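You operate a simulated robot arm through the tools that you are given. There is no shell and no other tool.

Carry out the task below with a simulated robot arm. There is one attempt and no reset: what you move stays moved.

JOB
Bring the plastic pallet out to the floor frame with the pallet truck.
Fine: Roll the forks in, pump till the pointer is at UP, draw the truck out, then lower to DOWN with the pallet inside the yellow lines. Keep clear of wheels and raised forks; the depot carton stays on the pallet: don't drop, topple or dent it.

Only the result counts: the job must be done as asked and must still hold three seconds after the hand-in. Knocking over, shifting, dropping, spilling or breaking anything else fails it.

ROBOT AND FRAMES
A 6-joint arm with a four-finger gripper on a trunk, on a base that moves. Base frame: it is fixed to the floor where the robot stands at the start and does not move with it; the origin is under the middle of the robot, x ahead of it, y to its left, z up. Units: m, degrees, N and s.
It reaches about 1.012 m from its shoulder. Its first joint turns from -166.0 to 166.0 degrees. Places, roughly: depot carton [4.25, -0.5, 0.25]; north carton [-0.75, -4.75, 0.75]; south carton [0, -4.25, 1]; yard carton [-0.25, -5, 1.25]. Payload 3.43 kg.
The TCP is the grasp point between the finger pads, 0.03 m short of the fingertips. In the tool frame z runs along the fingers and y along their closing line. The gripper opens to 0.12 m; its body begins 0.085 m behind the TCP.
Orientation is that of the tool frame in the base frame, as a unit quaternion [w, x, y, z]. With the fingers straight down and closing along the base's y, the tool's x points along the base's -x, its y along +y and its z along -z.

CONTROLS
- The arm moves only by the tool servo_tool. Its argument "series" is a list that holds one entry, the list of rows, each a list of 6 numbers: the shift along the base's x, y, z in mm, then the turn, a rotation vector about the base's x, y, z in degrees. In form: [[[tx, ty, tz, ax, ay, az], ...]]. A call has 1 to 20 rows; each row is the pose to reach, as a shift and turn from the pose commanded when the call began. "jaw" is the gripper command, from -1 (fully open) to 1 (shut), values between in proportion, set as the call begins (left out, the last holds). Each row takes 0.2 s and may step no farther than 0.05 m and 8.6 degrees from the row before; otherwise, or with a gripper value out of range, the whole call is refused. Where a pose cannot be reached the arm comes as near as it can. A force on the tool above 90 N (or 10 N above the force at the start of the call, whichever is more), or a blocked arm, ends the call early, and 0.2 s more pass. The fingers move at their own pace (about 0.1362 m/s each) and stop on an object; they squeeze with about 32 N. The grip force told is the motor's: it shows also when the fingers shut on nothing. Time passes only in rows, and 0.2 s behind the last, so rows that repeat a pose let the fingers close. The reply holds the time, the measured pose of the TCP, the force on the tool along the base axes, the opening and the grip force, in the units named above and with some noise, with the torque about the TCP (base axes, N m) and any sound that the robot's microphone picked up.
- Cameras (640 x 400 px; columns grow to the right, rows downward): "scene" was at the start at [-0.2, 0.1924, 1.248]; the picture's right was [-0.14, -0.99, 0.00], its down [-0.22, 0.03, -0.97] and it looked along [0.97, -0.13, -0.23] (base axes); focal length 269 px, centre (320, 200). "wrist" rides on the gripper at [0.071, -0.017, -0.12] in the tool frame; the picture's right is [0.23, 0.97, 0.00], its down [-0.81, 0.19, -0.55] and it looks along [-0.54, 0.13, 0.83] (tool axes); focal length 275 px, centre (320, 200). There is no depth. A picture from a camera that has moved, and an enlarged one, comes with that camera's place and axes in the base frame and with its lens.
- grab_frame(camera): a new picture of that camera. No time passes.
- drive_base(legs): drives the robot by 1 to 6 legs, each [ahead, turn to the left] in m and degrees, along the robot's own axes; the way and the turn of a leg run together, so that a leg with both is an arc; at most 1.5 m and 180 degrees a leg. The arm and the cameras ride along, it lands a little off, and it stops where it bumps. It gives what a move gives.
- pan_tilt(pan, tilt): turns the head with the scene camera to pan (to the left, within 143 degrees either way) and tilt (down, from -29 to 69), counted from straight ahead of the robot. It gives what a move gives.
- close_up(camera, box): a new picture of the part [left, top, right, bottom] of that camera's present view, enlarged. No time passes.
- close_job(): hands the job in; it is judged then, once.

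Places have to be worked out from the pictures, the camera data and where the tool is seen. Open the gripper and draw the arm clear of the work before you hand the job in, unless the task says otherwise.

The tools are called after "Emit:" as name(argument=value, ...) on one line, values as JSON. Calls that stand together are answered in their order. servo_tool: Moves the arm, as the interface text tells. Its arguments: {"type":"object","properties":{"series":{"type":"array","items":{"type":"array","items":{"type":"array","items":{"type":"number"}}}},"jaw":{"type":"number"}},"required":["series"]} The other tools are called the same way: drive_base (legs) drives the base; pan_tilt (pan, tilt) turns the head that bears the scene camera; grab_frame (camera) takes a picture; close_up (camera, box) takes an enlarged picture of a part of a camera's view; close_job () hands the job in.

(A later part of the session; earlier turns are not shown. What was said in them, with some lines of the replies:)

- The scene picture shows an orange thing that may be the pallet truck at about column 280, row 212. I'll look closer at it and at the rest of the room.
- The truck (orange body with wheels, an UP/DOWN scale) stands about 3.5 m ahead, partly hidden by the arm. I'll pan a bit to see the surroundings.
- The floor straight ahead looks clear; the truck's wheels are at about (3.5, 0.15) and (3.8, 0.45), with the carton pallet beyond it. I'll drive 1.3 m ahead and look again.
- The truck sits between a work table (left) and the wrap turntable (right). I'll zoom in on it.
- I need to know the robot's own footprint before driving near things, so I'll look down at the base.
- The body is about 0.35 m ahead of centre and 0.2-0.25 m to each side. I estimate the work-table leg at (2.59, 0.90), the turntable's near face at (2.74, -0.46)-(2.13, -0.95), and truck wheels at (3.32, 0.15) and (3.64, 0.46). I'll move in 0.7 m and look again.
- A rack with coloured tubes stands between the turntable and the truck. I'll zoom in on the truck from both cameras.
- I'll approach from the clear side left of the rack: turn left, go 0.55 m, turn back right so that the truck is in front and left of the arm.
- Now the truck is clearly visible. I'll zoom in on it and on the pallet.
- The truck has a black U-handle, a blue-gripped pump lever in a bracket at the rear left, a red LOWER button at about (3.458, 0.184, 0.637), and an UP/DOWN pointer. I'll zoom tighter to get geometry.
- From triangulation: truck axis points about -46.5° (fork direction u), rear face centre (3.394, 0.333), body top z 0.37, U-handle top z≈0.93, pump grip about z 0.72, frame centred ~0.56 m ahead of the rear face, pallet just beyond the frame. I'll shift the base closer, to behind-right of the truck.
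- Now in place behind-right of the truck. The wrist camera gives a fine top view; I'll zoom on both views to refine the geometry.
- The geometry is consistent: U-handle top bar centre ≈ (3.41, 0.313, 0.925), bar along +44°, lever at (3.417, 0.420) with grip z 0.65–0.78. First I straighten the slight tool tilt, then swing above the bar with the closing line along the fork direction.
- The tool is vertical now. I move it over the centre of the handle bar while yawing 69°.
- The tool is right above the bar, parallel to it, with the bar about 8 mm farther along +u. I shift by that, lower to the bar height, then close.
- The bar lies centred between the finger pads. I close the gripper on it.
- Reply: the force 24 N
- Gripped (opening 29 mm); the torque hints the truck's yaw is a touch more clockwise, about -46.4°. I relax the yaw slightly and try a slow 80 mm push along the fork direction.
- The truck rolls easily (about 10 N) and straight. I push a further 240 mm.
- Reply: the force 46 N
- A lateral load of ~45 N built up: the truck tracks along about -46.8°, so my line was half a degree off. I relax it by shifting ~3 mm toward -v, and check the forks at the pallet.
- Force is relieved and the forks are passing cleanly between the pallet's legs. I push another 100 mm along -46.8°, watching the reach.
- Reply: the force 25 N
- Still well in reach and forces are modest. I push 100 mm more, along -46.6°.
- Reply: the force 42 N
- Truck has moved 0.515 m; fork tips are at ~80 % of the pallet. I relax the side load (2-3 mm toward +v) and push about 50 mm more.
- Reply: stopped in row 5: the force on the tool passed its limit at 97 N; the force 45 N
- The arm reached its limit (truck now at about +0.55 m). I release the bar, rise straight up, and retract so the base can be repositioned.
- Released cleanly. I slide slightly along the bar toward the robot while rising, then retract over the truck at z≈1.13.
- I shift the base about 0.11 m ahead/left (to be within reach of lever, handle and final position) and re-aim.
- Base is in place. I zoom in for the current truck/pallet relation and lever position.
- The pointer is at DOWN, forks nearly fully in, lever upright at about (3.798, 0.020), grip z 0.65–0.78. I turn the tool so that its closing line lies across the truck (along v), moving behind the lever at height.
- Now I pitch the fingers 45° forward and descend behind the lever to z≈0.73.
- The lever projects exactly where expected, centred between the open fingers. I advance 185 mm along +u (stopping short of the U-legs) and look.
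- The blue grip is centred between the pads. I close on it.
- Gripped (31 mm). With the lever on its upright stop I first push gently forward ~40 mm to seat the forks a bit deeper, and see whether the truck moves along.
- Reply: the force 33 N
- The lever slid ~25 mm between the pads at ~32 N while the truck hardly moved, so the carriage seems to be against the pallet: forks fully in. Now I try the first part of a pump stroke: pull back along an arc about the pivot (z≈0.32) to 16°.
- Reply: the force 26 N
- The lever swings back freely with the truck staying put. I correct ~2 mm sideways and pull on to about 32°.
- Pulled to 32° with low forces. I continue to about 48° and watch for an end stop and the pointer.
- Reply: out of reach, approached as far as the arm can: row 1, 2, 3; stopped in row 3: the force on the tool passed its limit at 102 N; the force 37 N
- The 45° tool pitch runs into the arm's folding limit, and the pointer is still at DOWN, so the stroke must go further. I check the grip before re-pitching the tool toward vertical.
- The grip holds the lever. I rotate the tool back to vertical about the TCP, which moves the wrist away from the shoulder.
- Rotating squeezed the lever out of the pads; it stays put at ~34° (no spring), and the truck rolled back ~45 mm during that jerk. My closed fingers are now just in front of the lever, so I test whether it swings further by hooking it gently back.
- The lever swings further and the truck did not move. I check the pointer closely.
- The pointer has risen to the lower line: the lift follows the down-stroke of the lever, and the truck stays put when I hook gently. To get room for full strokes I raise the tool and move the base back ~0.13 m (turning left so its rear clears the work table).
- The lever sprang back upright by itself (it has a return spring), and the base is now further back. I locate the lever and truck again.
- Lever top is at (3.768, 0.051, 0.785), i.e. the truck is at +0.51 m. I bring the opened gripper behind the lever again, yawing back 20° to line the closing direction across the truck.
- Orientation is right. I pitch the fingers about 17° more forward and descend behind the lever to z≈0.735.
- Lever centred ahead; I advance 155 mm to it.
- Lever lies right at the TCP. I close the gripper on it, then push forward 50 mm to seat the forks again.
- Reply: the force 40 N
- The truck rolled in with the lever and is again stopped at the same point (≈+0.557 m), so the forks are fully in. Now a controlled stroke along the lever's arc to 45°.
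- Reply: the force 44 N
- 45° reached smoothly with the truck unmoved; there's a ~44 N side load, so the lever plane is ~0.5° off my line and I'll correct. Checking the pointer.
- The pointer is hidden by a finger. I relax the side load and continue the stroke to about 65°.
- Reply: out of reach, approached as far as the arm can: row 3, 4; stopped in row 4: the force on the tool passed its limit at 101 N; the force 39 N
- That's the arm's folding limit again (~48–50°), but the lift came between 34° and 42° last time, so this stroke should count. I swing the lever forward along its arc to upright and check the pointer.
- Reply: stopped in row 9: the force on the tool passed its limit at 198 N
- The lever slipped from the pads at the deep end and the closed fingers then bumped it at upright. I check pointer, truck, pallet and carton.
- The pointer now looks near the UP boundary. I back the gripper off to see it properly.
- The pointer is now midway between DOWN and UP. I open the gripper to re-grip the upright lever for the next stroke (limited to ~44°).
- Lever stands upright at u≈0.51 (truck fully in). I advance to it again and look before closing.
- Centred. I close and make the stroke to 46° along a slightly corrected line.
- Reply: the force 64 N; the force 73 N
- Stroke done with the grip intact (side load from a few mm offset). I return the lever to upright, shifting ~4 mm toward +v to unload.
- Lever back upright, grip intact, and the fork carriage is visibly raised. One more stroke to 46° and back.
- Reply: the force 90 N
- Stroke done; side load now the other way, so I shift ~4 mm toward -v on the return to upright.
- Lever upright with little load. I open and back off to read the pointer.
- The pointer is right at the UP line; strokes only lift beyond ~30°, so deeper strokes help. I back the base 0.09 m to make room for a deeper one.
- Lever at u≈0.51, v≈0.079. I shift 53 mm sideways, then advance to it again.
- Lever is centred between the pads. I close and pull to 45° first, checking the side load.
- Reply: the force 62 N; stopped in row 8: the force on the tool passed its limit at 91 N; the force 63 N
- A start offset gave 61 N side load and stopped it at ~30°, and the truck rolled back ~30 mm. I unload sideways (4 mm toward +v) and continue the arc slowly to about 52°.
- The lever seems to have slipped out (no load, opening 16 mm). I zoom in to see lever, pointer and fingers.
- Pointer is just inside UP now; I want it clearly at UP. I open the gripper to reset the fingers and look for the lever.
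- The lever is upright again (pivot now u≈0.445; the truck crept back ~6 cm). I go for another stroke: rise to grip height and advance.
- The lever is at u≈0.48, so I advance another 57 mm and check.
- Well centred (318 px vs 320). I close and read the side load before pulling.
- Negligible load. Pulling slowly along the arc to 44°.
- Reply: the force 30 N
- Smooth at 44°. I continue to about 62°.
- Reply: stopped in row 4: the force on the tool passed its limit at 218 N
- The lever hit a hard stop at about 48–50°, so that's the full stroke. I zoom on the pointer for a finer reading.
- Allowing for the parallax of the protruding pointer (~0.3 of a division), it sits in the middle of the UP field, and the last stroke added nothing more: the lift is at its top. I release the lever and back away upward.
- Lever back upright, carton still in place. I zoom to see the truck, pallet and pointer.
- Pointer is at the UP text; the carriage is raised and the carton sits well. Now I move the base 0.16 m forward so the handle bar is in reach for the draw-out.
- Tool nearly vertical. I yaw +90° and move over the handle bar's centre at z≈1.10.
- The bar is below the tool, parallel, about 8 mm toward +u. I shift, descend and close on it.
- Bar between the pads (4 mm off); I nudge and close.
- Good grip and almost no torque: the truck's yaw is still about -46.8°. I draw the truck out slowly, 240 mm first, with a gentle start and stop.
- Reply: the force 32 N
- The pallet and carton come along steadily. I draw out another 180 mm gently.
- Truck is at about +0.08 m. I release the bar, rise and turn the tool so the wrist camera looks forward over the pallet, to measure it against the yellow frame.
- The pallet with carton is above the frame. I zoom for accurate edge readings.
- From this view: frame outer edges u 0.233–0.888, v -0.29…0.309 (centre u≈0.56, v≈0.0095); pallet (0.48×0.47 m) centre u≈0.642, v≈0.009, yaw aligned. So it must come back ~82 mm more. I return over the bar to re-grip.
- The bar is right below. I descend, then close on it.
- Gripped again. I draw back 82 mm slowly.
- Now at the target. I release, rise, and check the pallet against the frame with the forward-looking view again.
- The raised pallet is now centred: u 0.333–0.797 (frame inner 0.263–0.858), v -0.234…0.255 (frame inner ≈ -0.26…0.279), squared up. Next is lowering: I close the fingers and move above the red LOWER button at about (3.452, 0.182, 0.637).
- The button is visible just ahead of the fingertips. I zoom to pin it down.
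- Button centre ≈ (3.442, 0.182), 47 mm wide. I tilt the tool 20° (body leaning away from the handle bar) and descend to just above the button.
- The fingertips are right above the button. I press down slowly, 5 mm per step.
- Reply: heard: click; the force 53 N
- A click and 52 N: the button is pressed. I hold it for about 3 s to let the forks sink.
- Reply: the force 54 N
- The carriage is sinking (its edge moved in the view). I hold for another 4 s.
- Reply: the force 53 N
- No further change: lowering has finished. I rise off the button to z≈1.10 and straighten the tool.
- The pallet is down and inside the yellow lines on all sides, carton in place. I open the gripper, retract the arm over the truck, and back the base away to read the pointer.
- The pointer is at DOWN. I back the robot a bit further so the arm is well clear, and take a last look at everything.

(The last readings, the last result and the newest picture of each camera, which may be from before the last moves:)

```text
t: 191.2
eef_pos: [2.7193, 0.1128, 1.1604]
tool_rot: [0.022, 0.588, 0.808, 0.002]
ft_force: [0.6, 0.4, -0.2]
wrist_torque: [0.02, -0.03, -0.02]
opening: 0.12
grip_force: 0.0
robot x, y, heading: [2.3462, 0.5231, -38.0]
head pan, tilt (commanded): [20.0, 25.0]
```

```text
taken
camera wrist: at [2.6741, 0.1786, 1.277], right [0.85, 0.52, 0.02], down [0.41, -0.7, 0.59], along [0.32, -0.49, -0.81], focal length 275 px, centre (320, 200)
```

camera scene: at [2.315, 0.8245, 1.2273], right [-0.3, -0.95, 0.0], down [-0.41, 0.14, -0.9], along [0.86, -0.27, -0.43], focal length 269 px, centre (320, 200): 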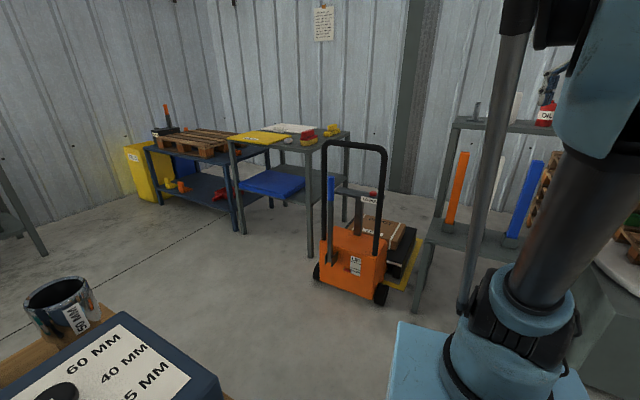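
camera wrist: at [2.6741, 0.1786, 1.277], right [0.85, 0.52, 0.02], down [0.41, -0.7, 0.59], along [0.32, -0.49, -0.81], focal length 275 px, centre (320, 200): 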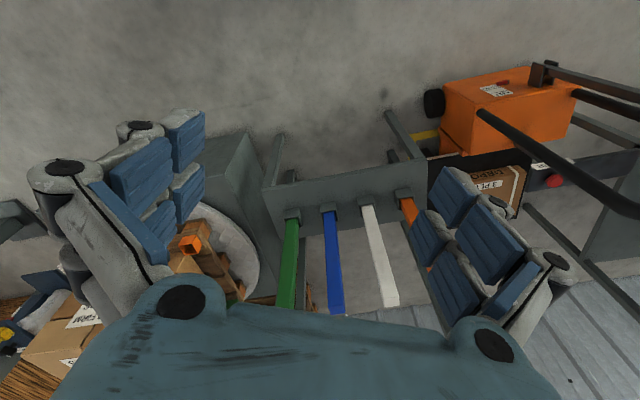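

Emit:
close_up(camera="scene", box=[290, 130, 450, 310])

Emit:
close_up(camera="scene", box=[335, 200, 435, 310])

```text
2.22 times, centred on (370, 220) of scene
camera zoom: at [2.315, 0.8245, 1.2273], right [-0.3, -0.95, 0.0], down [-0.41, 0.14, -0.9], along [0.86, -0.27, -0.43], focal length 598 px, centre (209, 156)
```

zoom: 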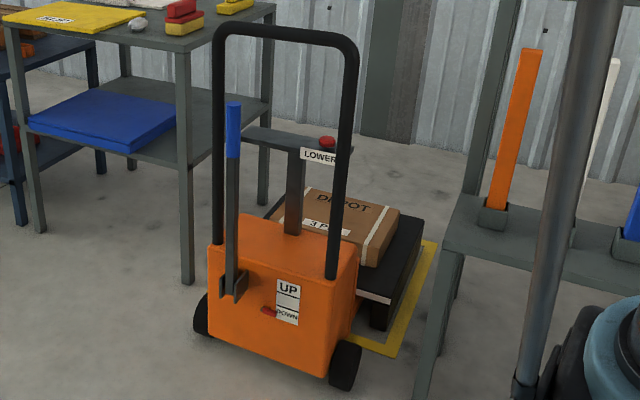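

```text
3.64 times, centred on (385, 255) of scene
camera zoom: at [2.315, 0.8245, 1.2273], right [-0.3, -0.95, 0.0], down [-0.41, 0.14, -0.9], along [0.86, -0.27, -0.43], focal length 978 px, centre (84, 0)
```

zoom: 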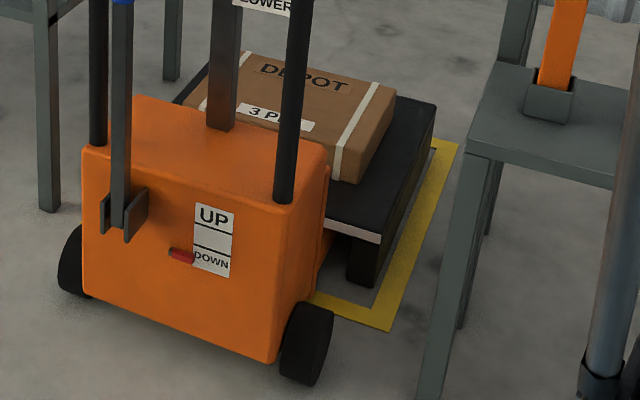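

The pallet rests inside the yellow lines, the pointer reads DOWN, the carton sits upright on the pallet, and the open gripper and arm are clear of the work. I hand the job in.

Emit:
close_job()

```text
The job is handed in.
```

The pallet is down inside the yellow floor frame with the depot carton still upright on it. I've handed the job in; no result has come back yet.

- **Forks in:** The truck rolled in about 0.56 m, until it would go no further.
- **Raised:** I pumped until the pointer sat in the UP field and another stroke lifted it no further.
- **Drawn out and lowered:** The truck is back about where it started. I held the LOWER button until the forks stopped sinking, and the last picture shows the pointer at DOWN.
- **Clearance to the lines:** I estimate about 25 mm at each side, and 50–70 mm at the front and back.

While pumping, the gripper slipped off the lever twice and hit it or its end stop with about 200 N for a moment. It also rolled the truck back a few centimetres at times. None of this visibly moved the carton. I saw nothing else knocked or shifted.

The gripper is open, and the robot is backed well away from the truck.
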